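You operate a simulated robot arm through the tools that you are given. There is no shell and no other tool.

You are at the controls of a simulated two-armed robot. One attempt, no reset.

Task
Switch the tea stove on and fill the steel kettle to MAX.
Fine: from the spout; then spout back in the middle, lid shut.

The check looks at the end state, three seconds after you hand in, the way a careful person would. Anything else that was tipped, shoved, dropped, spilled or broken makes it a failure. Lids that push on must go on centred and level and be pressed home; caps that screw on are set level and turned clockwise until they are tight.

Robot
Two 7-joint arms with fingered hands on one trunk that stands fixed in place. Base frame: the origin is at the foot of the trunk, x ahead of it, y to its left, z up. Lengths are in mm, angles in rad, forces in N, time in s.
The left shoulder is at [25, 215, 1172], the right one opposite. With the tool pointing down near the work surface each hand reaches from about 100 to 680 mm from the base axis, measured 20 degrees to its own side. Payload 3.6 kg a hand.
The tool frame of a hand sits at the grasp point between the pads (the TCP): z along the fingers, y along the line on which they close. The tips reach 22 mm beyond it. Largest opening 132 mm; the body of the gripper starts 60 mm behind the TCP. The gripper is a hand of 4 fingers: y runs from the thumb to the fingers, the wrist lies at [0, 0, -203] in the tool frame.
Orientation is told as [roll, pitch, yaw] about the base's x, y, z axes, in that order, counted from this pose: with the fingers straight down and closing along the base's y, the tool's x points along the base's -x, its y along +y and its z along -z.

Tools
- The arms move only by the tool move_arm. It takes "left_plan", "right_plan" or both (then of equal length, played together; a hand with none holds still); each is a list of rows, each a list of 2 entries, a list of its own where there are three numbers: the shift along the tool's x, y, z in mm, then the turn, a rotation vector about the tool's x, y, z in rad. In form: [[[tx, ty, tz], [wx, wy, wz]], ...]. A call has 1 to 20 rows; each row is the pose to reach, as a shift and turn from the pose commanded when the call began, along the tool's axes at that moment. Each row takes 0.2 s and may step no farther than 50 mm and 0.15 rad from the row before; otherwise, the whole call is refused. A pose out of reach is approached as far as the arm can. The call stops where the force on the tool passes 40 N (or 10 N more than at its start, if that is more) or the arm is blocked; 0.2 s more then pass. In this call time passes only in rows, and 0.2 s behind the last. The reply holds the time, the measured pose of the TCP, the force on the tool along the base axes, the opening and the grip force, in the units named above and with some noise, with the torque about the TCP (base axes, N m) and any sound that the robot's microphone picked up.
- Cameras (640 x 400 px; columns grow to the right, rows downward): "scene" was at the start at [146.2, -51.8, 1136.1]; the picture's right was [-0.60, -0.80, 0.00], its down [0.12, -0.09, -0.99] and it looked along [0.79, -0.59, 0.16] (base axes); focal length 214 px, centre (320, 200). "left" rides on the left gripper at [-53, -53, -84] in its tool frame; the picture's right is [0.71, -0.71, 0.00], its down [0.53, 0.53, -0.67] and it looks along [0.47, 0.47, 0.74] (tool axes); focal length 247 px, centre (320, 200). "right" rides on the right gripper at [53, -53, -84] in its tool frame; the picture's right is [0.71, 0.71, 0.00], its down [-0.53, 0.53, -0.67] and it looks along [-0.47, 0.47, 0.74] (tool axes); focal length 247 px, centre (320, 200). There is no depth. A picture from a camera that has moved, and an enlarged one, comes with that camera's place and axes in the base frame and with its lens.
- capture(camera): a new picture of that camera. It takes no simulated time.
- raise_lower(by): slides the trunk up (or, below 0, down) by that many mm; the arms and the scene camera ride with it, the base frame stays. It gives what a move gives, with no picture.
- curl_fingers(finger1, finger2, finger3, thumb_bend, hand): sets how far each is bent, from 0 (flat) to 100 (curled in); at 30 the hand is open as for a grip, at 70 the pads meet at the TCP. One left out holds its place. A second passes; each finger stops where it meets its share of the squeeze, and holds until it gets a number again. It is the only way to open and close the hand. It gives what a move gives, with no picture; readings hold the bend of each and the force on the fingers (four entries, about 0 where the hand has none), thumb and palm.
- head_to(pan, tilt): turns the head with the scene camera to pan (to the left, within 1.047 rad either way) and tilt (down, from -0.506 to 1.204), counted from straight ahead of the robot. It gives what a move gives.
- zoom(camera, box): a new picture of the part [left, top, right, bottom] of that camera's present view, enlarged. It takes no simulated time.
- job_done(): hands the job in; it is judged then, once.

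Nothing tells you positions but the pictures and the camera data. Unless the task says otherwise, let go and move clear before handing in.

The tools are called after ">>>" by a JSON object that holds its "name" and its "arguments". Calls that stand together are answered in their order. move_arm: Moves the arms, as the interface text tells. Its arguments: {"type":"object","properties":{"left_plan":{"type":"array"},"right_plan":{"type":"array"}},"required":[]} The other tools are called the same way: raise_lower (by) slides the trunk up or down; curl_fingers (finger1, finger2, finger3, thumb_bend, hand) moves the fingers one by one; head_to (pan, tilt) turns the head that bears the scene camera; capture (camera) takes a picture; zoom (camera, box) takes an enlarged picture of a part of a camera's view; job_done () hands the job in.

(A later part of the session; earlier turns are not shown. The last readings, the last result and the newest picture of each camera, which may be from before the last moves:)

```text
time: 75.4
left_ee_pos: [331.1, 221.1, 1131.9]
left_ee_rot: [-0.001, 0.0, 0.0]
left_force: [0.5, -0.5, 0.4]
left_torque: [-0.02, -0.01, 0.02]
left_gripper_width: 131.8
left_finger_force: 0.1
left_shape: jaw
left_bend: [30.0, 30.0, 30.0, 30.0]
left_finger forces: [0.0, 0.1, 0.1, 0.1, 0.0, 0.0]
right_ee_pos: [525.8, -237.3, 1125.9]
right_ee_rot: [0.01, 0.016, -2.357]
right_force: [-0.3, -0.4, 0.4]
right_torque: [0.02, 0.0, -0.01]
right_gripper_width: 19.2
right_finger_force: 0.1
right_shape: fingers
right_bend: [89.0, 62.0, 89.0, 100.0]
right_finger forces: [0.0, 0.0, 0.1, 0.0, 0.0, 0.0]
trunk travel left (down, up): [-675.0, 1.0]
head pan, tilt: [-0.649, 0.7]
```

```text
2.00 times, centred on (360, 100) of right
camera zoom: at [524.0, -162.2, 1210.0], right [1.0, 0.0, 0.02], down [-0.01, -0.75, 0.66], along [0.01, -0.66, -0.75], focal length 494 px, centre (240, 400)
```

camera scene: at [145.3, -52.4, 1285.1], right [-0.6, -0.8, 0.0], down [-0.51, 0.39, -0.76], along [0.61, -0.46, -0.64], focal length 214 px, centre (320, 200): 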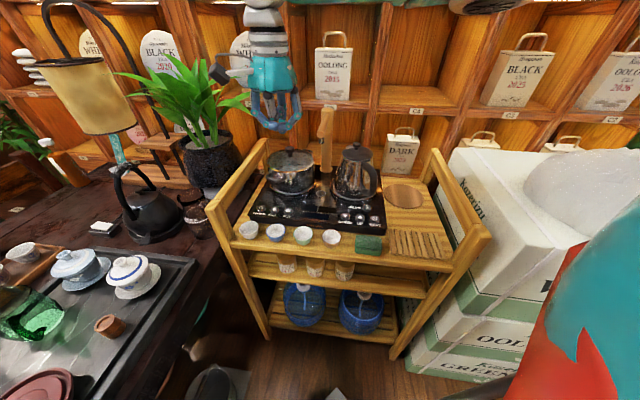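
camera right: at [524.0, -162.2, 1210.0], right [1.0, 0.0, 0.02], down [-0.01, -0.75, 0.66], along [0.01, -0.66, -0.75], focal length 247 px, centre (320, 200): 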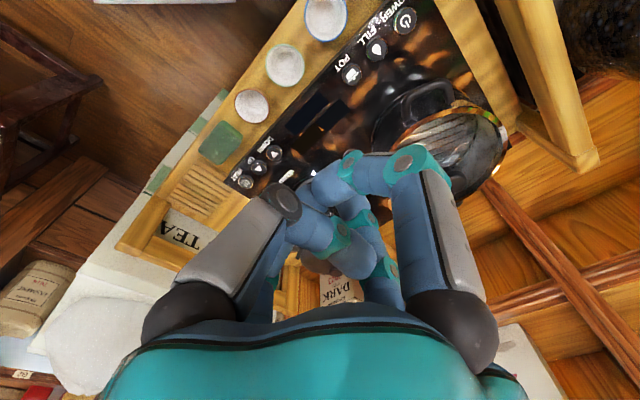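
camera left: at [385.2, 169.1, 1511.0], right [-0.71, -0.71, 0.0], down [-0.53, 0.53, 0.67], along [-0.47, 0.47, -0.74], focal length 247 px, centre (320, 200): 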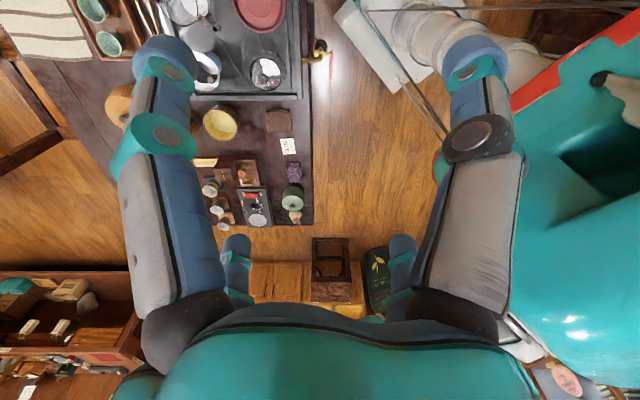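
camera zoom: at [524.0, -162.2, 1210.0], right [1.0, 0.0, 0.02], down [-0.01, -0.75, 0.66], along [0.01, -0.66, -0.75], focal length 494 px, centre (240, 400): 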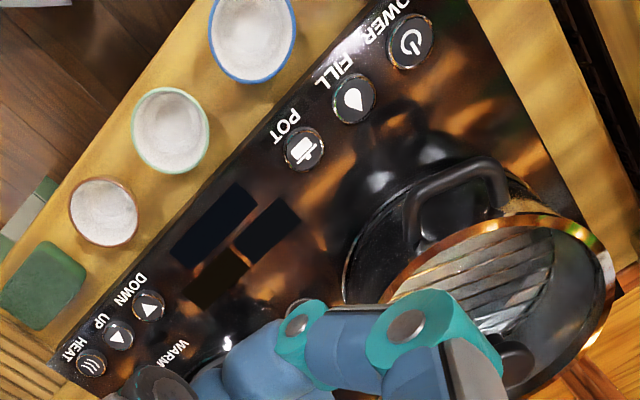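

POWER ≈ (635,-198.5,848), FILL ≈ (605,-228,848). I move to hover with fingertip ~70 mm above POWER, leaning the hand slightly back.

>>> {"name": "move_arm", "arguments": {"right_plan": [[[17, 3, 32], [-0.048, -0.003, 0]], [[34, 6, 63], [-0.097, -0.005, 0]], [[51, 10, 95], [-0.145, -0.008, 0]], [[68, 13, 127], [-0.193, -0.011, 0]], [[85, 16, 158], [-0.242, -0.013, 0]], [[102, 19, 190], [-0.29, -0.016, 0]]]}}

>>> {"name": "zoom", "arguments": {"camera": "scene", "box": [200, 110, 360, 260]}}

>>> {"name": "capture", "arguments": {"camera": "right"}}

```text
time: 76.8
left_ee_pos: [332.2, 219.4, 1132.3]
left_ee_rot: [0.0, 0.001, -0.001]
left_force: [0.6, -0.3, 0.1]
left_torque: [0.05, -0.02, 0.03]
left_gripper_width: 131.8
left_finger_force: 0.1
left_shape: jaw
left_bend: [30.0, 30.0, 30.0, 30.0]
left_finger forces: [0.0, 0.0, 0.0, 0.1, 0.1, 0.0]
right_ee_pos: [602.2, -183.4, 945.7]
right_ee_rot: [0.284, 0.001, -2.357]
right_force: [0.2, -0.3, 0.1]
right_torque: [-0.01, 0.01, -0.01]
right_gripper_width: 14.6
right_finger_force: 0.1
right_shape: fingers
right_bend: [97.0, 62.0, 97.0, 100.0]
right_finger forces: [0.1, 0.0, 0.0, 0.1, 0.0, 0.0]
right hand out of reach, approached as far as the arm can: row 6
trunk travel left (down, up): [-675.0, 1.0]
head pan, tilt: [-0.649, 0.7]
```

```text
2.67 times, centred on (280, 185) of scene
camera zoom: at [145.1, -52.6, 1285.1], right [-0.6, -0.8, 0.0], down [-0.51, 0.39, -0.76], along [0.61, -0.46, -0.64], focal length 572 px, centre (427, 240)
```

zoom: 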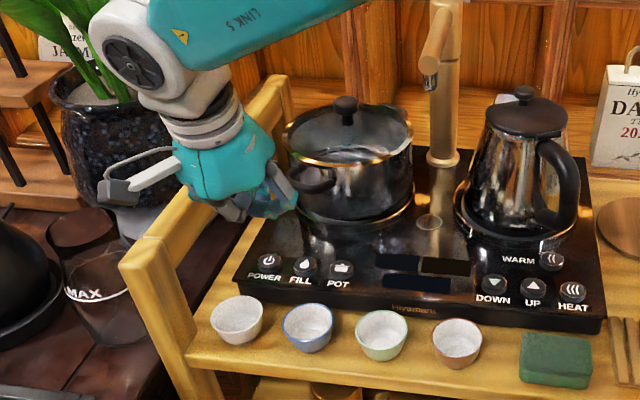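

```text
taken
camera right: at [586.9, -92.7, 1013.1], right [0.98, 0.02, 0.2], down [-0.15, -0.6, 0.79], along [0.14, -0.8, -0.58], focal length 247 px, centre (320, 200)
```

right: 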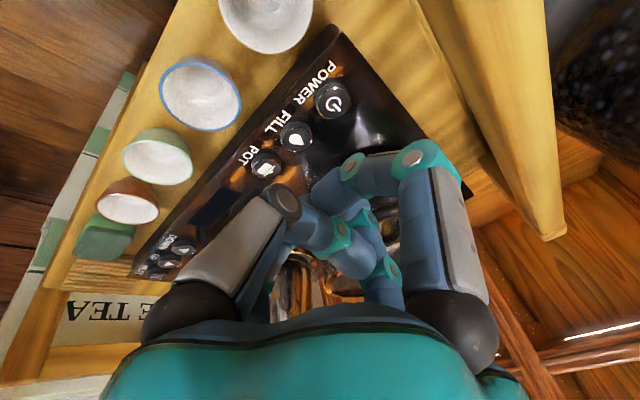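

The arm is just at full stretch with the trunk so high. I lift the hand 190 mm, then lower the trunk 180 mm so the hand ends up where it is with more reach in hand.

>>> {"name": "move_arm", "arguments": {"right_plan": [[[0, 11, -36], [0, 0, 0]], [[0, 22, -73], [0, 0, 0]], [[0, 33, -109], [0, 0, 0]], [[0, 43, -146], [0, 0, 0]], [[0, 54, -182], [0, 0, 0]]]}}

>>> {"name": "raise_lower", "arguments": {"by": -180}}

>>> {"name": "capture", "arguments": {"camera": "scene"}}

```text
time: 78.0
left_ee_pos: [330.5, 220.2, 1132.3]
left_ee_rot: [0.0, -0.001, 0.002]
left_force: [0.4, 0.0, -0.6]
left_torque: [0.0, -0.01, 0.0]
left_gripper_width: 132.1
left_finger_force: 0.0
left_shape: jaw
left_bend: [30.0, 30.0, 30.0, 30.0]
left_finger forces: [0.0, 0.1, 0.0, 0.1, 0.0, 0.0]
right_ee_pos: [600.2, -182.9, 1137.3]
right_ee_rot: [0.3, 0.001, -2.361]
right_force: [0.3, -0.1, 0.0]
right_torque: [0.01, -0.01, 0.0]
right_gripper_width: 14.5
right_finger_force: 0.1
right_shape: fingers
right_bend: [97.0, 62.0, 97.0, 100.0]
right_finger forces: [0.0, 0.1, 0.0, 0.0, 0.0, 0.0]
trunk travel left (down, up): [-675.0, 1.0]
head pan, tilt: [-0.649, 0.7]
```

```text
time: 80.0
left_ee_pos: [332.0, 220.9, 953.5]
left_ee_rot: [-0.001, -0.001, 0.0]
left_force: [-0.3, 1.0, -0.8]
left_torque: [0.02, 0.0, -0.03]
left_gripper_width: 131.8
left_finger_force: 0.1
left_shape: jaw
left_bend: [30.0, 30.0, 30.0, 30.0]
left_finger forces: [0.0, 0.0, 0.0, 0.1, 0.0, 0.0]
right_ee_pos: [599.7, -183.4, 956.8]
right_ee_rot: [0.3, 0.001, -2.361]
right_force: [0.4, 0.1, 0.2]
right_torque: [0.01, -0.01, -0.01]
right_gripper_width: 14.5
right_finger_force: 0.0
right_shape: fingers
right_bend: [97.0, 62.0, 97.0, 100.0]
right_finger forces: [0.0, 0.0, 0.0, 0.0, 0.1, 0.1]
trunk travel left (down, up): [-495.0, 181.0]
head pan, tilt: [-0.649, 0.7]
```

```text
taken
camera scene: at [145.5, -52.4, 1104.4], right [-0.6, -0.8, 0.0], down [-0.51, 0.39, -0.76], along [0.61, -0.46, -0.64], focal length 214 px, centre (320, 200)
```

scene: 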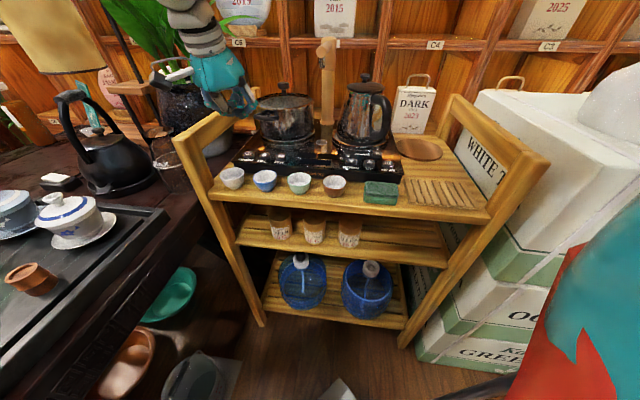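

Hand is at the same spot with more reach now; the left hand also came down, so I raise it again while lowering the right fingertip to ~30 mm above POWER.

>>> {"name": "move_arm", "arguments": {"left_plan": [[[0, 0, -45], [0, 0, 0]], [[0, 0, -90], [0, 0, 0]], [[0, 0, -135], [0, 0, 0]], [[0, 0, -180], [0, 0, 0]]], "right_plan": [[[4, -3, 15], [0, 0, 0]], [[7, -6, 31], [0, 0, 0]], [[11, -9, 46], [0, 0, 0]], [[14, -11, 61], [0, 0, 0]]]}}

>>> {"name": "zoom", "arguments": {"camera": "scene", "box": [180, 70, 340, 200]}}

>>> {"name": "capture", "arguments": {"camera": "right"}}

```text
time: 81.0
left_ee_pos: [330.0, 220.3, 1132.9]
left_ee_rot: [0.0, 0.0, 0.0]
left_force: [-0.3, 0.7, 0.0]
left_torque: [0.01, 0.05, 0.0]
left_gripper_width: 132.1
left_finger_force: 0.2
left_shape: jaw
left_bend: [30.0, 30.0, 30.0, 30.0]
left_finger forces: [0.1, 0.0, 0.1, 0.0, 0.1, 0.0]
right_ee_pos: [616.0, -180.1, 894.3]
right_ee_rot: [0.301, 0.0, -2.36]
right_force: [-0.6, -1.2, 0.1]
right_torque: [0.01, -0.04, 0.01]
right_gripper_width: 14.6
right_finger_force: 0.0
right_shape: fingers
right_bend: [97.0, 62.0, 97.0, 100.0]
right_finger forces: [0.1, 0.0, 0.1, 0.0, 0.0, 0.1]
trunk travel left (down, up): [-495.0, 181.0]
head pan, tilt: [-0.649, 0.7]
```

```text
3.08 times, centred on (260, 135) of scene
camera zoom: at [145.6, -52.6, 1104.2], right [-0.6, -0.8, 0.0], down [-0.51, 0.39, -0.76], along [0.61, -0.46, -0.64], focal length 660 px, centre (505, 400)
```

zoom: 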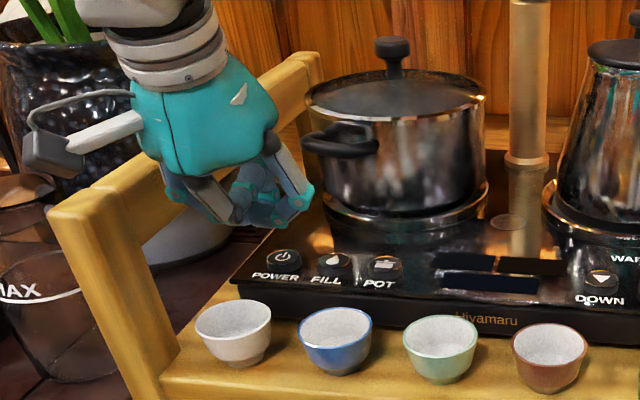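

```text
taken
camera right: at [600.1, -86.7, 959.9], right [0.98, 0.02, 0.21], down [-0.16, -0.59, 0.79], along [0.14, -0.81, -0.57], focal length 247 px, centre (320, 200)
```

right: 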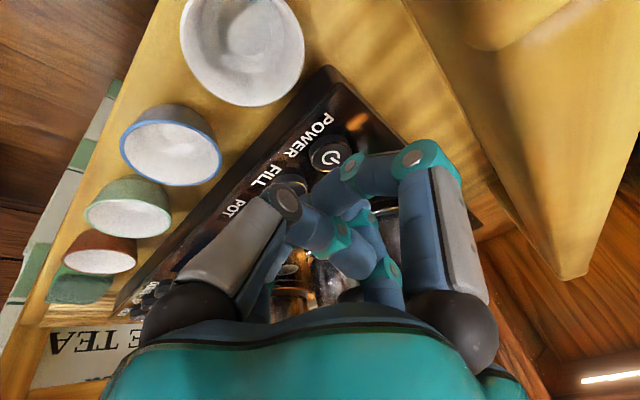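

The fingertip projects exactly above POWER, ~28 mm up. I descend 24 mm, then in fine steps.

>>> {"name": "move_arm", "arguments": {"right_plan": [[[0, -3, 10], [0, 0, 0]], [[0, -5, 17], [0, 0, 0]], [[0, -7, 23], [0, 0, 0]]]}}

>>> {"name": "zoom", "arguments": {"camera": "scene", "box": [210, 110, 310, 190]}}

```text
time: 81.8
left_ee_pos: [330.6, 220.8, 1132.8]
left_ee_rot: [0.001, 0.0, -0.001]
left_force: [-0.2, 0.2, 0.0]
left_torque: [0.0, 0.03, 0.0]
left_gripper_width: 132.0
left_finger_force: 0.0
left_shape: jaw
left_bend: [30.0, 30.0, 30.0, 30.0]
left_finger forces: [0.0, 0.0, 0.0, 0.0, 0.0, 0.0]
right_ee_pos: [615.6, -178.8, 871.3]
right_ee_rot: [0.299, 0.002, -2.359]
right_force: [-0.3, 0.7, -0.6]
right_torque: [-0.04, 0.0, 0.01]
right_gripper_width: 14.7
right_finger_force: 0.1
right_shape: fingers
right_bend: [97.0, 62.0, 97.0, 100.0]
right_finger forces: [0.1, 0.1, 0.0, 0.1, 0.0, 0.0]
trunk travel left (down, up): [-495.0, 181.0]
head pan, tilt: [-0.649, 0.7]
```

```text
5.00 times, centred on (260, 150) of scene
camera zoom: at [145.7, -52.4, 1104.2], right [-0.6, -0.8, 0.0], down [-0.51, 0.39, -0.76], along [0.61, -0.46, -0.64], focal length 1072 px, centre (620, 450)
```

zoom: 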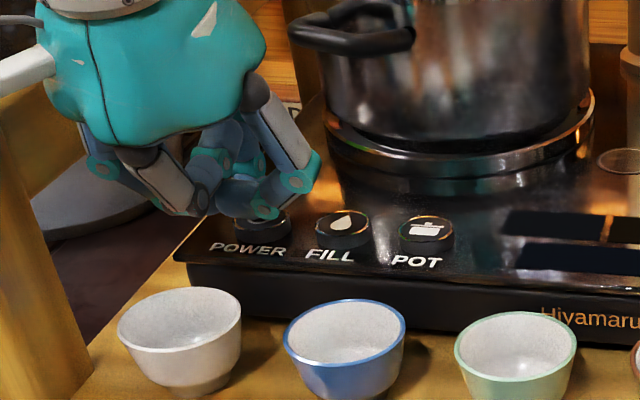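

Tip is just over POWER. Pressing slowly.

>>> {"name": "move_arm", "arguments": {"right_plan": [[[0, -0.6, 1.9], [0, 0, 0]], [[0, -1.2, 3.8], [0, 0, 0]], [[0, -1.8, 5.7], [0, 0, 0]], [[0, -2.2, 7.2], [0, 0, 0]]]}}

>>> {"name": "zoom", "arguments": {"camera": "scene", "box": [210, 110, 370, 190]}}

```text
time: 82.8
left_ee_pos: [328.1, 219.9, 1134.0]
left_ee_rot: [0.0, -0.002, 0.001]
left_force: [-0.8, 0.0, -0.4]
left_torque: [0.0, -0.02, 0.01]
left_gripper_width: 131.7
left_finger_force: 0.0
left_shape: jaw
left_bend: [30.0, 30.0, 30.0, 30.0]
left_finger forces: [0.0, 0.1, 0.0, 0.1, 0.0, 0.0]
right_ee_pos: [615.8, -177.5, 867.6]
right_ee_rot: [0.301, 0.01, -2.363]
right_force: [-0.3, -2.6, 25.7]
right_torque: [2.7, 0.3, 0.07]
right_gripper_width: 14.6
right_finger_force: 0.4
right_shape: fingers
right_bend: [97.0, 62.0, 97.0, 100.0]
right_finger forces: [0.0, 0.3, 0.0, 0.0, 0.0, 0.0]
trunk travel left (down, up): [-495.0, 181.0]
head pan, tilt: [-0.649, 0.7]
heard: click
```

```text
4.00 times, centred on (290, 150) of scene
camera zoom: at [143.2, -52.4, 1104.9], right [-0.6, -0.8, 0.0], down [-0.51, 0.39, -0.77], along [0.61, -0.46, -0.64], focal length 858 px, centre (440, 400)
```

zoom: 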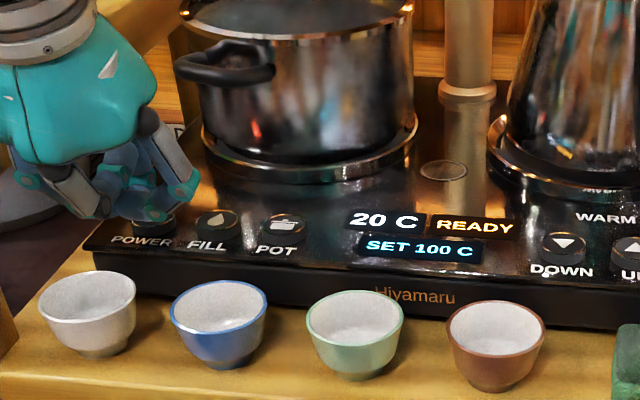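

POWER clicked: the display reads "20 C READY, SET 100 C". I lift away from the button.

>>> {"name": "move_arm", "arguments": {"right_plan": [[[0, 9, -30], [0, 0, 0]], [[0, 20, -66], [0, 0, 0]], [[0, 32, -104], [0, 0, 0]], [[0, 44, -142], [0, 0, 0]], [[0, 56, -181], [0, 0, 0]]]}}

>>> {"name": "zoom", "arguments": {"camera": "scene", "box": [220, 60, 420, 200]}}

```text
time: 84.0
left_ee_pos: [330.1, 221.2, 1132.7]
left_ee_rot: [0.001, -0.001, 0.0]
left_force: [0.4, -0.1, -0.4]
left_torque: [-0.01, 0.01, 0.01]
left_gripper_width: 132.0
left_finger_force: 0.1
left_shape: jaw
left_bend: [30.0, 30.0, 30.0, 30.0]
left_finger forces: [0.1, 0.0, 0.1, 0.0, 0.0, 0.0]
right_ee_pos: [615.1, -179.3, 1055.2]
right_ee_rot: [0.298, 0.003, -2.359]
right_force: [0.5, 0.6, -0.9]
right_torque: [0.03, 0.01, -0.02]
right_gripper_width: 14.7
right_finger_force: 0.0
right_shape: fingers
right_bend: [97.0, 62.0, 97.0, 100.0]
right_finger forces: [0.1, 0.0, 0.0, 0.0, 0.0, 0.0]
trunk travel left (down, up): [-495.0, 181.0]
head pan, tilt: [-0.649, 0.7]
```

```text
2.86 times, centred on (320, 130) of scene
camera zoom: at [145.3, -52.2, 1104.3], right [-0.6, -0.8, 0.0], down [-0.51, 0.39, -0.76], along [0.61, -0.46, -0.64], focal length 613 px, centre (320, 400)
```

zoom: 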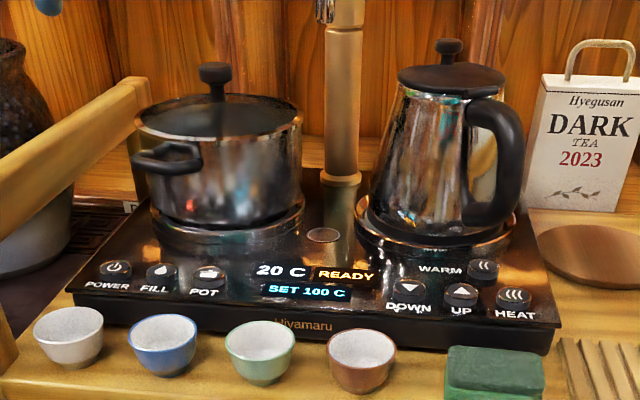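

Stove is on. Now I move the hand in front of the kettle with yaw ≈ −1.6, so its camera looks at the lid.

>>> {"name": "move_arm", "arguments": {"right_plan": [[[-31, 9, -20], [0.035, 0.014, -0.094]], [[-62, 18, -30], [0.071, 0.028, -0.189]], [[-93, 27, -38], [0.106, 0.042, -0.283]], [[-124, 36, -42], [0.142, 0.057, -0.377]], [[-155, 45, -44], [0.177, 0.071, -0.471]], [[-185, 54, -46], [0.212, 0.085, -0.566]], [[-215, 62, -46], [0.248, 0.099, -0.66]], [[-244, 71, -46], [0.283, 0.113, -0.754]]]}}

>>> {"name": "capture", "arguments": {"camera": "right"}}

>>> {"name": "capture", "arguments": {"camera": "scene"}}

```text
time: 85.8
left_ee_pos: [329.4, 220.6, 1133.4]
left_ee_rot: [0.0, 0.001, 0.001]
left_force: [0.2, -0.2, 0.7]
left_torque: [0.0, 0.0, 0.03]
left_gripper_width: 131.8
left_finger_force: 0.1
left_shape: jaw
left_bend: [30.0, 30.0, 30.0, 30.0]
left_finger forces: [0.1, 0.0, 0.0, 0.1, 0.1, 0.1]
right_ee_pos: [479.3, -390.7, 1118.1]
right_ee_rot: [0.002, 0.0, -1.598]
right_force: [0.2, -0.7, -0.1]
right_torque: [0.01, 0.0, -0.01]
right_gripper_width: 14.6
right_finger_force: 0.0
right_shape: fingers
right_bend: [97.0, 62.0, 97.0, 100.0]
right_finger forces: [0.1, 0.0, 0.0, 0.0, 0.0, 0.0]
trunk travel left (down, up): [-495.0, 181.0]
head pan, tilt: [-0.649, 0.7]
```

```text
taken
camera right: at [426.9, -335.7, 1202.9], right [0.73, 0.69, 0.0], down [0.51, -0.54, 0.67], along [0.46, -0.48, -0.74], focal length 247 px, centre (320, 200)
```

right: 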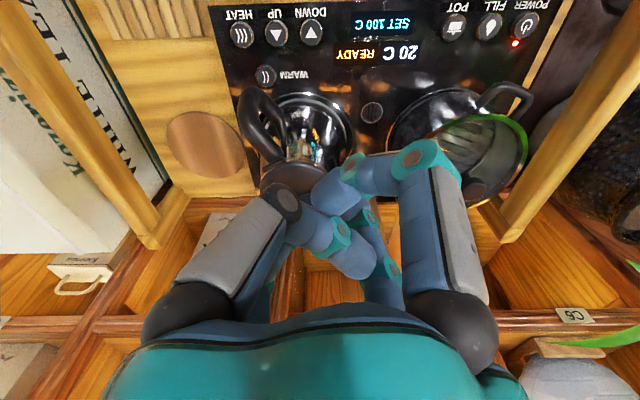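

```text
taken
camera scene: at [145.1, -52.8, 1104.3], right [-0.6, -0.8, 0.0], down [-0.51, 0.39, -0.76], along [0.61, -0.46, -0.64], focal length 214 px, centre (320, 200)
```

scene: 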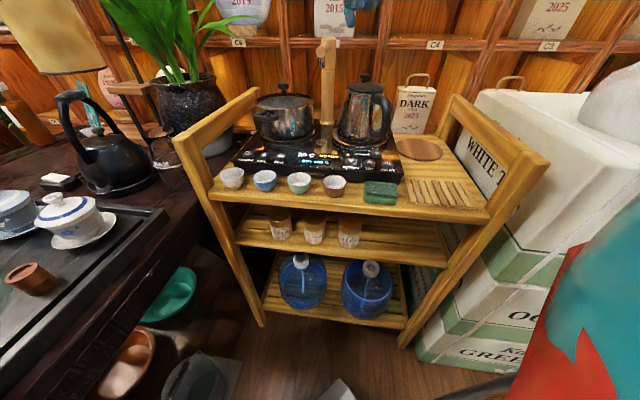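

Now I open the fingers to see the lid between them.

>>> {"name": "curl_fingers", "arguments": {"hand": "right", "finger1": 35, "finger2": 35, "finger3": 35, "thumb_bend": 35}}

>>> {"name": "zoom", "arguments": {"camera": "right", "box": [190, 60, 450, 240]}}

```text
time: 86.8
left_ee_pos: [331.0, 221.3, 1132.5]
left_ee_rot: [0.001, 0.0, 0.0]
left_force: [-1.4, 0.5, 0.0]
left_torque: [0.0, -0.02, 0.05]
left_gripper_width: 131.9
left_finger_force: 0.1
left_shape: jaw
left_bend: [30.0, 30.0, 30.0, 30.0]
left_finger forces: [0.1, 0.0, 0.0, 0.0, 0.0, 0.0]
right_ee_pos: [479.4, -390.8, 1117.9]
right_ee_rot: [0.003, -0.001, -1.602]
right_force: [0.2, 0.2, 0.3]
right_torque: [-0.01, -0.02, 0.02]
right_gripper_width: 76.1
right_finger_force: 0.0
right_shape: fingers
right_bend: [35.0, 35.0, 35.0, 35.0]
right_finger forces: [0.1, 0.0, 0.1, 0.0, 0.0, 0.0]
trunk travel left (down, up): [-495.0, 181.0]
head pan, tilt: [-0.649, 0.7]
```

```text
2.22 times, centred on (320, 150) of right
camera zoom: at [427.8, -334.7, 1202.9], right [0.73, 0.69, 0.0], down [0.51, -0.54, 0.67], along [0.46, -0.49, -0.74], focal length 549 px, centre (320, 311)
```

zoom: 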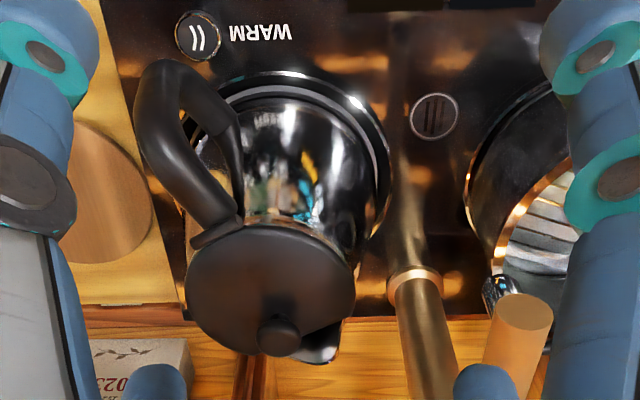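

Knob ball is at about (546,-493,1000), lid top ≈ z 978. I narrow the fingers and move above the knob with a 0.3 rad lean toward the back, 60 mm high, to refine.

>>> {"name": "curl_fingers", "arguments": {"hand": "right", "finger1": 48, "finger2": 48, "finger3": 48, "thumb_bend": 48}}

>>> {"name": "move_arm", "arguments": {"right_plan": [[[-25, 17, 12], [-0.056, -0.05, 0]], [[-49, 34, 23], [-0.111, -0.1, 0]], [[-74, 51, 35], [-0.167, -0.15, 0]], [[-98, 68, 46], [-0.222, -0.2, 0]]]}}

>>> {"name": "capture", "arguments": {"camera": "right"}}

>>> {"name": "zoom", "arguments": {"camera": "scene", "box": [280, 10, 440, 170]}}

```text
time: 87.8
left_ee_pos: [330.5, 221.2, 1133.5]
left_ee_rot: [-0.001, -0.001, 0.0]
left_force: [0.2, 0.7, -0.3]
left_torque: [0.01, -0.02, -0.01]
left_gripper_width: 131.9
left_finger_force: 0.1
left_shape: jaw
left_bend: [30.0, 30.0, 30.0, 30.0]
left_finger forces: [0.0, 0.0, 0.0, 0.0, 0.0, 0.1]
right_ee_pos: [478.8, -389.8, 1118.7]
right_ee_rot: [0.003, 0.0, -1.601]
right_force: [-0.1, -0.4, 0.4]
right_torque: [0.02, 0.01, 0.0]
right_gripper_width: 45.9
right_finger_force: 0.0
right_shape: fingers
right_bend: [48.0, 48.0, 48.0, 48.0]
right_finger forces: [0.0, 0.0, 0.1, 0.0, 0.1, 0.0]
trunk travel left (down, up): [-495.0, 181.0]
head pan, tilt: [-0.649, 0.7]
```

```text
time: 88.8
left_ee_pos: [330.0, 220.0, 1132.5]
left_ee_rot: [0.0, 0.001, 0.0]
left_force: [0.1, 0.0, -0.4]
left_torque: [-0.01, 0.0, 0.01]
left_gripper_width: 131.9
left_finger_force: 0.2
left_shape: jaw
left_bend: [30.0, 30.0, 30.0, 30.0]
left_finger forces: [0.0, 0.1, 0.1, 0.0, 0.1, 0.0]
right_ee_pos: [545.5, -490.5, 1071.4]
right_ee_rot: [0.229, -0.2, -1.623]
right_force: [-0.6, -0.1, 0.2]
right_torque: [0.02, 0.0, 0.04]
right_gripper_width: 45.9
right_finger_force: 0.0
right_shape: fingers
right_bend: [48.0, 48.0, 48.0, 48.0]
right_finger forces: [0.0, 0.0, 0.1, 0.1, 0.0, 0.0]
trunk travel left (down, up): [-495.0, 181.0]
head pan, tilt: [-0.649, 0.7]
```

```text
taken
camera right: at [478.3, -419.8, 1130.2], right [0.73, 0.69, 0.02], down [0.34, -0.38, 0.86], along [0.6, -0.62, -0.51], focal length 247 px, centre (320, 200)
```

right: 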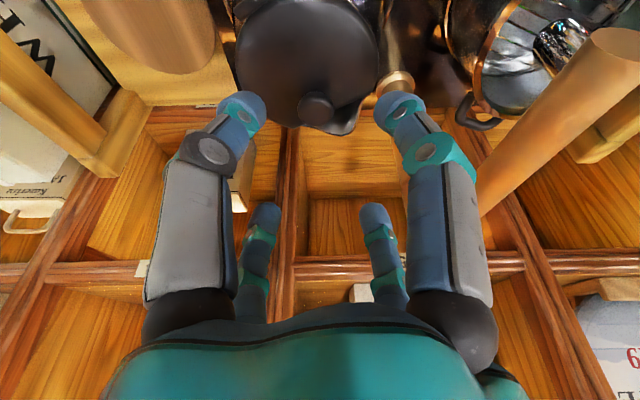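

```text
2.50 times, centred on (360, 90) of scene
camera zoom: at [145.7, -52.5, 1104.2], right [-0.6, -0.8, 0.0], down [-0.51, 0.39, -0.76], along [0.61, -0.46, -0.64], focal length 536 px, centre (220, 475)
```

zoom: 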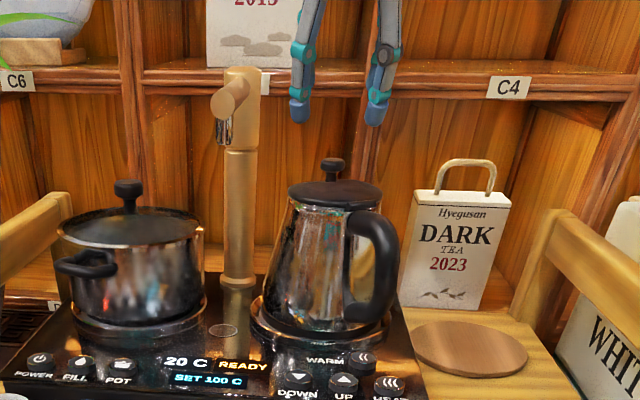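

Refined by three views: knob centre ≈ (550.4,-497.1,997.5). I descend around it.

>>> {"name": "move_arm", "arguments": {"right_plan": [[[3, -4, 20], [0, 0, 0]], [[5, -7, 40], [0, 0, 0]]]}}

>>> {"name": "capture", "arguments": {"camera": "right"}}

>>> {"name": "zoom", "arguments": {"camera": "scene", "box": [320, 30, 420, 130]}}

```text
time: 89.4
left_ee_pos: [329.9, 219.7, 1133.4]
left_ee_rot: [0.001, -0.001, 0.0]
left_force: [-1.0, -0.9, 0.1]
left_torque: [-0.01, -0.01, 0.01]
left_gripper_width: 132.0
left_finger_force: 0.1
left_shape: jaw
left_bend: [30.0, 30.0, 30.0, 30.0]
left_finger forces: [0.1, 0.0, 0.0, 0.0, 0.0, 0.0]
right_ee_pos: [546.7, -492.1, 1030.6]
right_ee_rot: [0.227, -0.197, -1.623]
right_force: [-0.3, -0.6, -1.2]
right_torque: [0.02, -0.02, -0.03]
right_gripper_width: 45.7
right_finger_force: 0.1
right_shape: fingers
right_bend: [48.0, 48.0, 48.0, 48.0]
right_finger forces: [0.1, 0.1, 0.0, 0.0, 0.0, 0.0]
trunk travel left (down, up): [-495.0, 181.0]
head pan, tilt: [-0.649, 0.7]
```

```text
taken
camera right: at [480.1, -422.0, 1089.1], right [0.73, 0.69, 0.02], down [0.34, -0.38, 0.86], along [0.6, -0.62, -0.51], focal length 247 px, centre (320, 200)
```

right: 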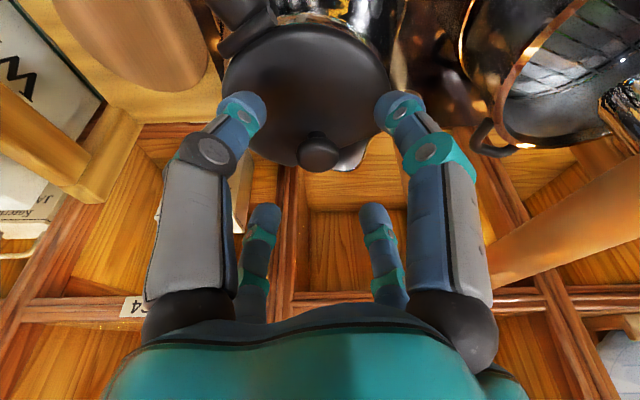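

```text
4.00 times, centred on (370, 80) of scene
camera zoom: at [145.6, -52.4, 1104.2], right [-0.6, -0.8, 0.0], down [-0.51, 0.39, -0.76], along [0.61, -0.46, -0.64], focal length 858 px, centre (120, 680)
```

zoom: 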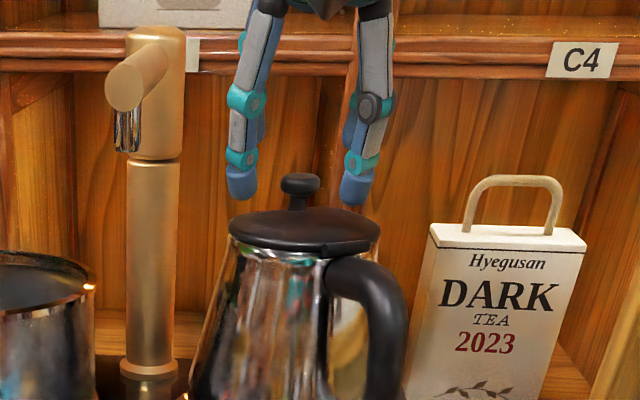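

The knob is centred between the digits and matches prediction. I go down the last 22 mm and close.

>>> {"name": "move_arm", "arguments": {"right_plan": [[[1, -2, 8], [0, 0, 0]], [[2, -3, 15], [0, 0, 0]], [[2, -4, 22], [0, 0, 0]]]}}

>>> {"name": "zoom", "arguments": {"camera": "scene", "box": [320, 30, 420, 130]}}

```text
time: 90.2
left_ee_pos: [326.9, 222.9, 1133.7]
left_ee_rot: [-0.002, -0.003, 0.0]
left_force: [0.5, 0.7, 0.0]
left_torque: [0.04, 0.03, 0.03]
left_gripper_width: 132.0
left_finger_force: 0.0
left_shape: jaw
left_bend: [30.0, 30.0, 30.0, 30.0]
left_finger forces: [0.0, 0.1, 0.0, 0.1, 0.0, 0.0]
right_ee_pos: [545.8, -493.4, 1016.5]
right_ee_rot: [0.239, -0.2, -1.626]
right_force: [-5.3, 2.1, 32.4]
right_torque: [0.03, 1.42, -0.07]
right_gripper_width: 45.5
right_finger_force: 16.1
right_shape: fingers
right_bend: [48.0, 48.0, 48.0, 47.0]
right_finger forces: [0.0, 0.0, 0.0, 0.0, 32.6, 0.0]
trunk travel left (down, up): [-495.0, 181.0]
head pan, tilt: [-0.649, 0.7]
```

```text
4.00 times, centred on (370, 80) of scene
camera zoom: at [142.1, -50.3, 1105.3], right [-0.6, -0.8, 0.0], down [-0.51, 0.39, -0.77], along [0.61, -0.46, -0.64], focal length 858 px, centre (120, 680)
```

zoom: 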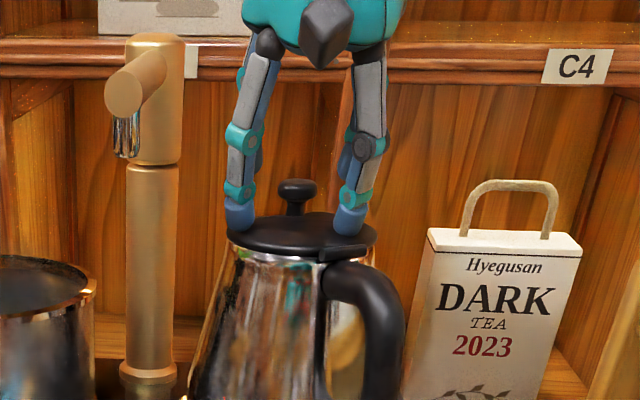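

The thumb tip touched the lid (tips reach further when open). I back up 6 mm, close the digits more, then descend again.

>>> {"name": "move_arm", "arguments": {"right_plan": [[[-1, 1.3, -6], [0, 0, 0]], [[-2, 2.6, -12], [0, 0, 0]]]}}

>>> {"name": "curl_fingers", "arguments": {"hand": "right", "finger1": 55, "finger2": 55, "finger3": 55, "thumb_bend": 55}}

>>> {"name": "capture", "arguments": {"camera": "right"}}

>>> {"name": "zoom", "arguments": {"camera": "scene", "box": [320, 30, 420, 130]}}

```text
time: 90.8
left_ee_pos: [329.7, 221.5, 1133.3]
left_ee_rot: [-0.001, 0.001, -0.001]
left_force: [0.6, 0.5, -0.1]
left_torque: [0.02, -0.02, -0.01]
left_gripper_width: 131.9
left_finger_force: 0.0
left_shape: jaw
left_bend: [30.0, 30.0, 30.0, 30.0]
left_finger forces: [0.0, 0.1, 0.1, 0.0, 0.0, 0.0]
right_ee_pos: [546.7, -495.8, 1016.3]
right_ee_rot: [0.22, -0.197, -1.623]
right_force: [-0.2, -0.4, 0.0]
right_torque: [-0.01, -0.01, 0.01]
right_gripper_width: 45.9
right_finger_force: 0.0
right_shape: fingers
right_bend: [48.0, 48.0, 48.0, 48.0]
right_finger forces: [0.0, 0.0, 0.0, 0.0, 0.0, 0.1]
trunk travel left (down, up): [-495.0, 181.0]
head pan, tilt: [-0.649, 0.7]
```

```text
time: 91.8
left_ee_pos: [330.4, 220.5, 1132.5]
left_ee_rot: [0.001, -0.001, 0.001]
left_force: [0.4, 0.9, -0.4]
left_torque: [-0.01, 0.0, 0.02]
left_gripper_width: 132.1
left_finger_force: 0.0
left_shape: jaw
left_bend: [30.0, 30.0, 30.0, 30.0]
left_finger forces: [0.1, 0.1, 0.0, 0.0, 0.0, 0.0]
right_ee_pos: [547.8, -493.3, 1020.8]
right_ee_rot: [0.23, -0.196, -1.623]
right_force: [-0.6, 0.5, -0.3]
right_torque: [0.01, 0.01, -0.01]
right_gripper_width: 28.8
right_finger_force: 0.0
right_shape: fingers
right_bend: [55.0, 55.0, 55.0, 55.0]
right_finger forces: [0.1, 0.1, 0.0, 0.0, 0.1, 0.1]
trunk travel left (down, up): [-495.0, 181.0]
head pan, tilt: [-0.649, 0.7]
```

```text
taken
camera right: at [481.0, -424.2, 1079.6], right [0.73, 0.69, 0.02], down [0.34, -0.38, 0.86], along [0.6, -0.62, -0.51], focal length 247 px, centre (320, 200)
```

right: 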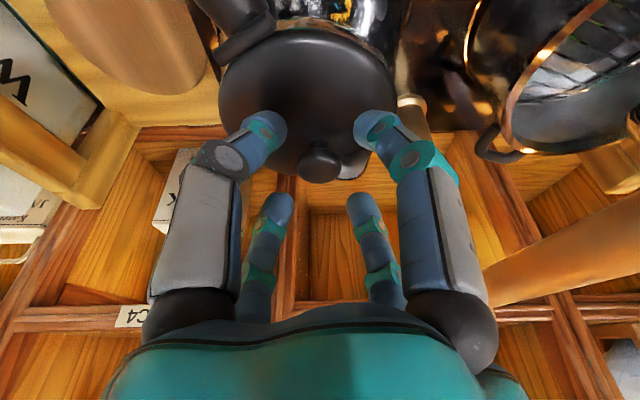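

```text
4.00 times, centred on (370, 80) of scene
camera zoom: at [145.5, -52.4, 1104.2], right [-0.6, -0.8, 0.0], down [-0.51, 0.39, -0.76], along [0.61, -0.46, -0.64], focal length 858 px, centre (120, 680)
```

zoom: 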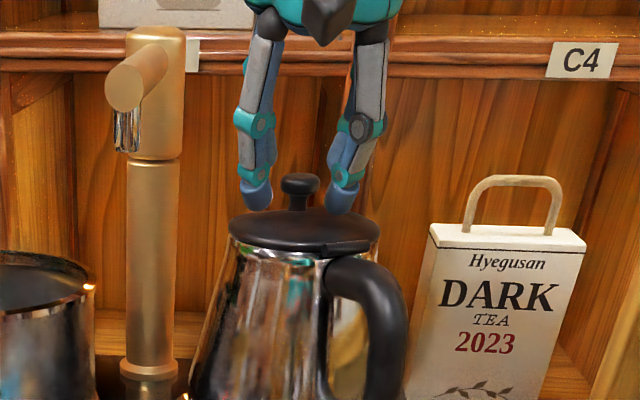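

Lid undisturbed. I centre slightly and lower 8 mm (tips just above the lid), then close gently on the knob.

>>> {"name": "move_arm", "arguments": {"right_plan": [[[0.5, -1.5, 4], [0, 0, 0]], [[1, -2.7, 7.5], [0, 0, 0]]]}}

>>> {"name": "curl_fingers", "arguments": {"hand": "right", "finger1": 70, "finger2": 70, "finger3": 70, "thumb_bend": 70}}

>>> {"name": "zoom", "arguments": {"camera": "scene", "box": [320, 30, 420, 130]}}

>>> {"name": "zoom", "arguments": {"camera": "right", "box": [220, 60, 420, 240]}}

```text
time: 92.4
left_ee_pos: [328.0, 221.4, 1133.7]
left_ee_rot: [0.0, -0.003, 0.0]
left_force: [-0.2, 0.7, -0.4]
left_torque: [-0.01, -0.03, -0.03]
left_gripper_width: 132.1
left_finger_force: 0.2
left_shape: jaw
left_bend: [30.0, 30.0, 30.0, 30.0]
left_finger forces: [0.1, 0.1, 0.0, 0.0, 0.0, 0.0]
right_ee_pos: [546.7, -495.9, 1015.6]
right_ee_rot: [0.23, -0.201, -1.626]
right_force: [-2.3, -0.2, 8.2]
right_torque: [-0.03, 0.3, 0.02]
right_gripper_width: 28.2
right_finger_force: 3.9
right_shape: fingers
right_bend: [55.0, 55.0, 55.0, 55.0]
right_finger forces: [0.1, 0.1, 0.1, 0.1, 8.8, 0.1]
trunk travel left (down, up): [-495.0, 181.0]
head pan, tilt: [-0.649, 0.7]
```

```text
time: 93.4
left_ee_pos: [329.8, 220.9, 1132.6]
left_ee_rot: [-0.001, 0.001, 0.001]
left_force: [0.8, 0.6, 0.4]
left_torque: [0.03, -0.02, -0.01]
left_gripper_width: 131.9
left_finger_force: 0.0
left_shape: jaw
left_bend: [30.0, 30.0, 30.0, 30.0]
left_finger forces: [0.0, 0.0, 0.0, 0.0, 0.0, 0.0]
right_ee_pos: [546.3, -496.0, 1012.3]
right_ee_rot: [0.227, -0.198, -1.623]
right_force: [-1.7, 1.3, 0.7]
right_torque: [-0.01, -0.02, 0.0]
right_gripper_width: 5.7
right_finger_force: 9.4
right_shape: fingers
right_bend: [65.0, 63.0, 64.0, 66.0]
right_finger forces: [4.2, 5.4, 4.6, 0.0, 5.3, 0.0]
trunk travel left (down, up): [-495.0, 181.0]
head pan, tilt: [-0.649, 0.7]
```

```text
4.00 times, centred on (370, 80) of scene
camera zoom: at [145.3, -52.4, 1104.2], right [-0.6, -0.8, 0.0], down [-0.51, 0.39, -0.76], along [0.61, -0.46, -0.64], focal length 858 px, centre (120, 680)
```

zoom: 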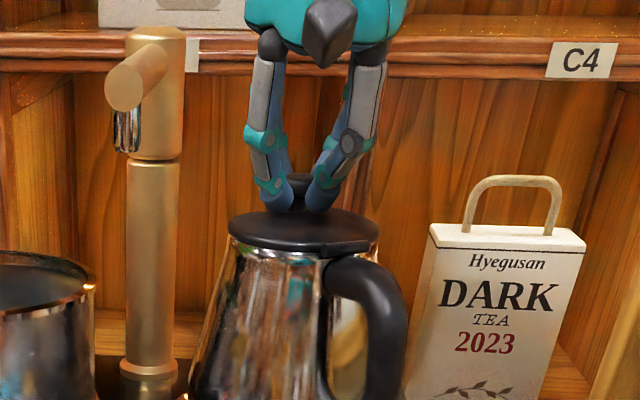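

```text
2.22 times, centred on (320, 150) of right
camera zoom: at [479.9, -425.0, 1071.5], right [0.73, 0.69, 0.02], down [0.34, -0.38, 0.86], along [0.6, -0.62, -0.51], focal length 549 px, centre (320, 311)
```

zoom: 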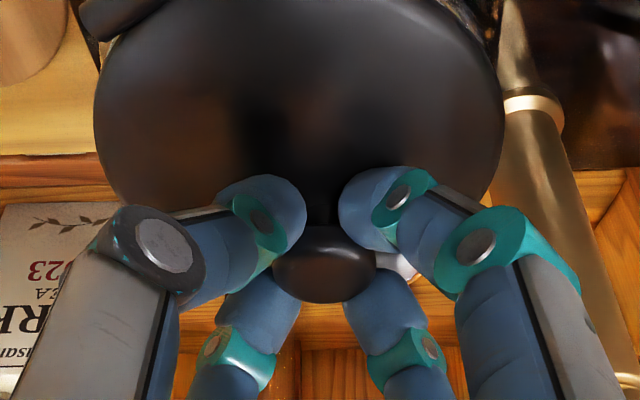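

The digits hold the knob's stem firmly. I lift 12 mm slowly and watch the force to see whether the lid comes free or is hinged.

>>> {"name": "move_arm", "arguments": {"right_plan": [[[-0.8, 0.9, -3.8], [0, 0, 0]], [[-1.6, 1.8, -7.6], [0, 0, 0]], [[-2.4, 2.7, -11.5], [0, 0, 0]]]}}

>>> {"name": "zoom", "arguments": {"camera": "scene", "box": [320, 30, 420, 130]}}

```text
time: 94.2
left_ee_pos: [331.6, 220.2, 1132.2]
left_ee_rot: [-0.001, 0.0, -0.001]
left_force: [0.2, 1.1, 0.4]
left_torque: [0.01, 0.0, -0.01]
left_gripper_width: 131.8
left_finger_force: 0.1
left_shape: jaw
left_bend: [30.0, 30.0, 30.0, 30.0]
left_finger forces: [0.0, 0.1, 0.1, 0.0, 0.1, 0.1]
right_ee_pos: [547.8, -495.0, 1025.4]
right_ee_rot: [0.228, -0.197, -1.624]
right_force: [-2.5, 0.0, -4.7]
right_torque: [0.03, -0.03, 0.01]
right_gripper_width: 6.7
right_finger_force: 10.3
right_shape: fingers
right_bend: [65.0, 63.0, 64.0, 66.0]
right_finger forces: [4.9, 6.6, 4.2, 0.0, 5.6, 0.1]
trunk travel left (down, up): [-495.0, 181.0]
head pan, tilt: [-0.649, 0.7]
```

```text
4.00 times, centred on (370, 80) of scene
camera zoom: at [145.4, -52.5, 1104.2], right [-0.6, -0.8, 0.0], down [-0.51, 0.39, -0.76], along [0.61, -0.46, -0.64], focal length 858 px, centre (120, 680)
```

zoom: 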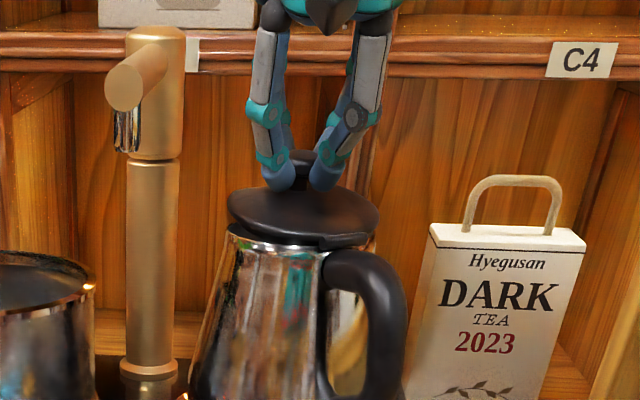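

The lid tilts: it is hinged at the handle side (handle points toward the robot, about −x). I look closer to fix the hinge before swinging it open along its arc.

>>> {"name": "zoom", "arguments": {"camera": "right", "box": [200, 0, 440, 220]}}

>>> {"name": "zoom", "arguments": {"camera": "scene", "box": [335, 60, 405, 130]}}

```text
1.82 times, centred on (320, 110) of right
camera zoom: at [479.8, -425.2, 1083.5], right [0.73, 0.69, 0.02], down [0.34, -0.38, 0.86], along [0.6, -0.62, -0.51], focal length 449 px, centre (320, 364)
```

zoom: 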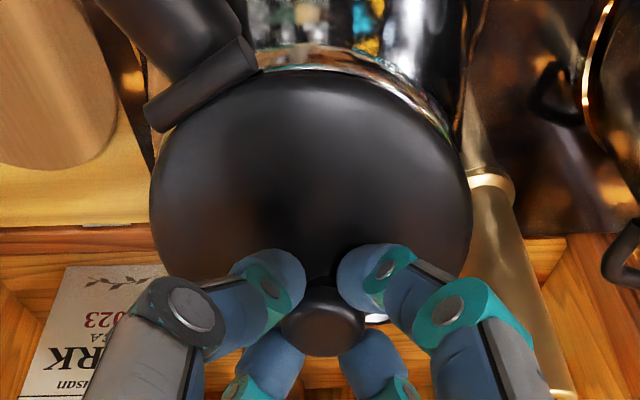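

```text
5.71 times, centred on (370, 95) of scene
camera zoom: at [145.4, -52.5, 1104.2], right [-0.6, -0.8, 0.0], down [-0.51, 0.39, -0.76], along [0.61, -0.46, -0.64], focal length 1226 px, centre (34, 800)
```

zoom: 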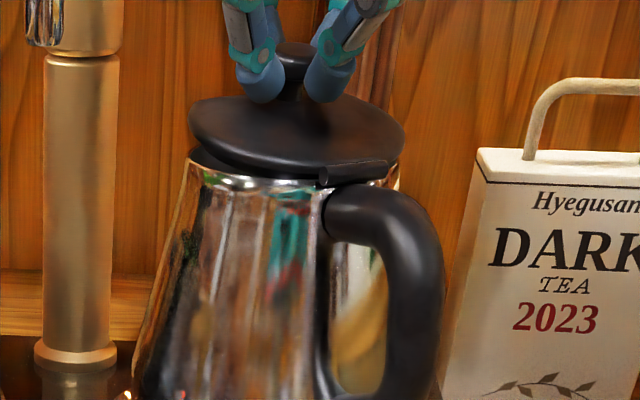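

The hinge barrel runs from (505,-471,977) to (494,-496,981), at the handle side. I swing the hand with the lid about that axis, first 0.4 rad, and check.

>>> {"name": "move_arm", "arguments": {"right_plan": [[[0.4, -3.6, -5.9], [-0.094, -0.032, 0.012]], [[1.1, -7.6, -11.3], [-0.188, -0.063, 0.024]], [[2.0, -12.2, -16.4], [-0.283, -0.095, 0.037]], [[3.1, -17.2, -21.0], [-0.377, -0.126, 0.049]]]}}

>>> {"name": "zoom", "arguments": {"camera": "scene", "box": [320, 20, 420, 120]}}

>>> {"name": "capture", "arguments": {"camera": "right"}}

```text
time: 95.2
left_ee_pos: [329.7, 221.3, 1134.0]
left_ee_rot: [-0.002, -0.001, 0.0]
left_force: [-0.3, -0.8, -0.1]
left_torque: [0.0, -0.01, -0.01]
left_gripper_width: 131.8
left_finger_force: 0.1
left_shape: jaw
left_bend: [30.0, 30.0, 30.0, 30.0]
left_finger forces: [0.1, 0.1, 0.0, 0.0, 0.1, 0.1]
right_ee_pos: [526.4, -488.3, 1040.9]
right_ee_rot: [0.632, -0.292, -1.724]
right_force: [-1.5, 0.3, -4.9]
right_torque: [0.02, -0.04, 0.01]
right_gripper_width: 7.1
right_finger_force: 10.1
right_shape: fingers
right_bend: [65.0, 63.0, 64.0, 65.0]
right_finger forces: [4.5, 6.2, 4.1, 0.1, 5.8, 0.0]
trunk travel left (down, up): [-495.0, 181.0]
head pan, tilt: [-0.649, 0.7]
```

```text
4.00 times, centred on (370, 70) of scene
camera zoom: at [145.4, -52.8, 1104.2], right [-0.6, -0.8, 0.0], down [-0.51, 0.39, -0.76], along [0.61, -0.46, -0.64], focal length 858 px, centre (120, 720)
```

zoom: 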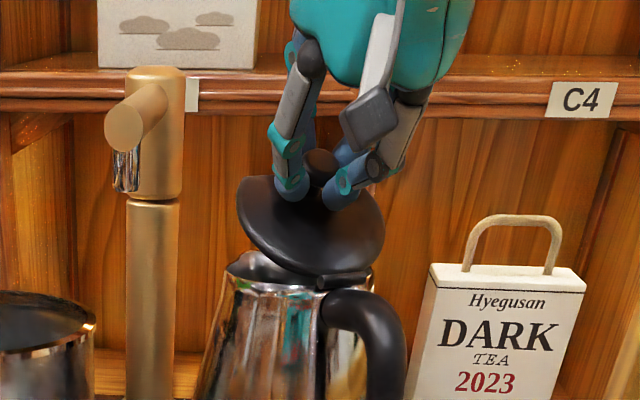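

```text
taken
camera right: at [444.0, -412.0, 1061.1], right [0.69, 0.7, 0.2], down [-0.01, -0.26, 0.97], along [0.73, -0.66, -0.17], focal length 247 px, centre (320, 200)
```

right: 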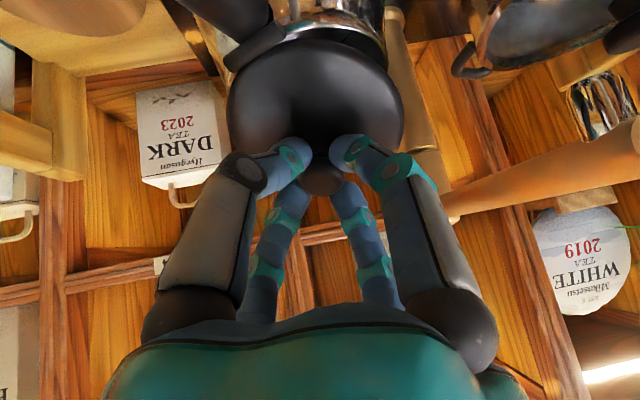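

It opens cleanly with low force. Continuing the same arc by another 0.5 rad.

>>> {"name": "move_arm", "arguments": {"right_plan": [[[0.4, -3.6, -5.9], [-0.094, -0.032, 0.012]], [[1.1, -7.6, -11.3], [-0.188, -0.063, 0.024]], [[2.0, -12.2, -16.4], [-0.283, -0.095, 0.037]], [[3.1, -17.2, -21.0], [-0.377, -0.126, 0.049]], [[4.3, -22.6, -25.0], [-0.471, -0.158, 0.061]]]}}

>>> {"name": "zoom", "arguments": {"camera": "scene", "box": [300, 0, 440, 140]}}

>>> {"name": "capture", "arguments": {"camera": "right"}}

```text
time: 96.4
left_ee_pos: [330.7, 220.4, 1132.9]
left_ee_rot: [0.0, -0.001, -0.001]
left_force: [0.0, 0.0, 0.3]
left_torque: [0.01, -0.01, -0.04]
left_gripper_width: 131.7
left_finger_force: 0.1
left_shape: jaw
left_bend: [30.0, 30.0, 30.0, 30.0]
left_finger forces: [0.0, 0.0, 0.0, 0.0, 0.0, 0.1]
right_ee_pos: [500.3, -479.2, 1046.9]
right_ee_rot: [1.05, -0.339, -1.856]
right_force: [0.0, -0.4, -6.4]
right_torque: [0.05, 0.02, 0.01]
right_gripper_width: 7.1
right_finger_force: 9.4
right_shape: fingers
right_bend: [65.0, 64.0, 64.0, 65.0]
right_finger forces: [4.4, 5.6, 4.2, 0.0, 6.3, 0.1]
right hand out of reach, approached as far as the arm can: row 5
trunk travel left (down, up): [-495.0, 181.0]
head pan, tilt: [-0.649, 0.7]
```

```text
2.86 times, centred on (370, 70) of scene
camera zoom: at [145.9, -52.7, 1104.2], right [-0.6, -0.8, 0.0], down [-0.51, 0.39, -0.76], along [0.61, -0.46, -0.65], focal length 613 px, centre (177, 571)
```

zoom: 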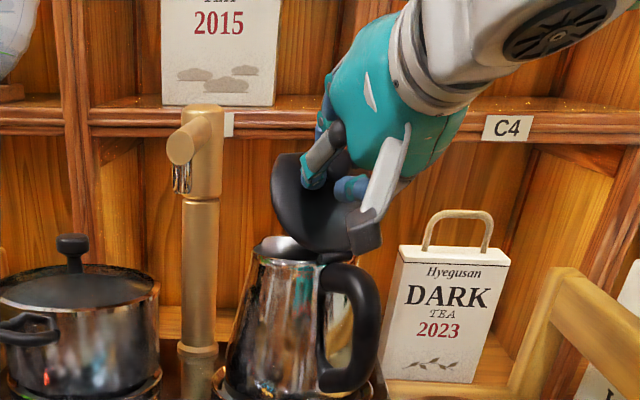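

```text
taken
camera right: at [419.7, -403.2, 1025.3], right [0.58, 0.74, 0.34], down [-0.37, -0.14, 0.92], along [0.72, -0.66, 0.19], focal length 247 px, centre (320, 200)
```

right: 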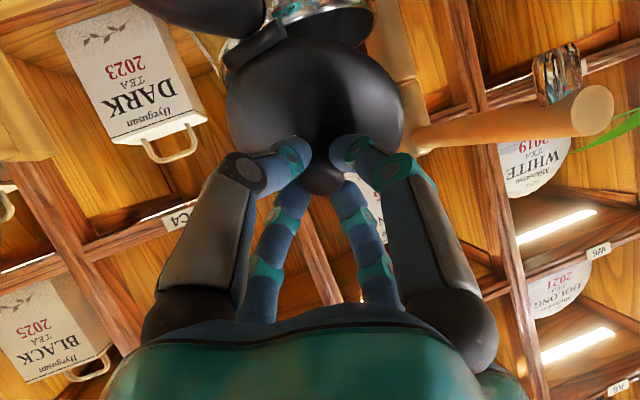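

At 63° open, the wrist hits a twist limit. The knob stem is round, so I rotate the hand about its own axis (slipping on the stem) toward a more natural wrist angle.

>>> {"name": "move_arm", "arguments": {"right_plan": [[[0, 0, 0], [0, 0, 0.12]], [[0, 0, 0], [0, 0, 0.24]], [[0, 0, 0], [0, 0, 0.36]], [[0, 0, 0], [0, 0, 0.48]], [[0, 0, 0], [0, 0, 0.6]]]}}

>>> {"name": "zoom", "arguments": {"camera": "scene", "box": [300, 0, 440, 140]}}

```text
time: 97.6
left_ee_pos: [329.9, 219.9, 1132.5]
left_ee_rot: [0.0, 0.002, 0.0]
left_force: [0.4, -0.1, -0.2]
left_torque: [0.01, 0.02, -0.02]
left_gripper_width: 132.1
left_finger_force: 0.2
left_shape: jaw
left_bend: [30.0, 30.0, 30.0, 30.0]
left_finger forces: [0.0, 0.0, 0.1, 0.0, 0.0, 0.0]
right_ee_pos: [501.3, -479.1, 1046.0]
right_ee_rot: [1.073, 0.189, -2.146]
right_force: [0.1, 0.4, -3.9]
right_torque: [-0.1, 0.12, 0.07]
right_gripper_width: 9.8
right_finger_force: 10.2
right_shape: fingers
right_bend: [63.0, 64.0, 66.0, 65.0]
right_finger forces: [6.2, 3.9, 3.0, 0.0, 6.2, 0.0]
trunk travel left (down, up): [-495.0, 181.0]
head pan, tilt: [-0.649, 0.7]
```

```text
2.86 times, centred on (370, 70) of scene
camera zoom: at [145.7, -52.4, 1104.2], right [-0.6, -0.8, 0.0], down [-0.51, 0.39, -0.76], along [0.61, -0.46, -0.64], focal length 613 px, centre (177, 571)
```

zoom: 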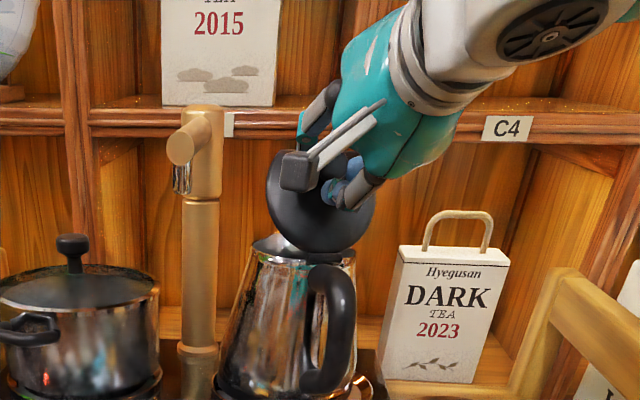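

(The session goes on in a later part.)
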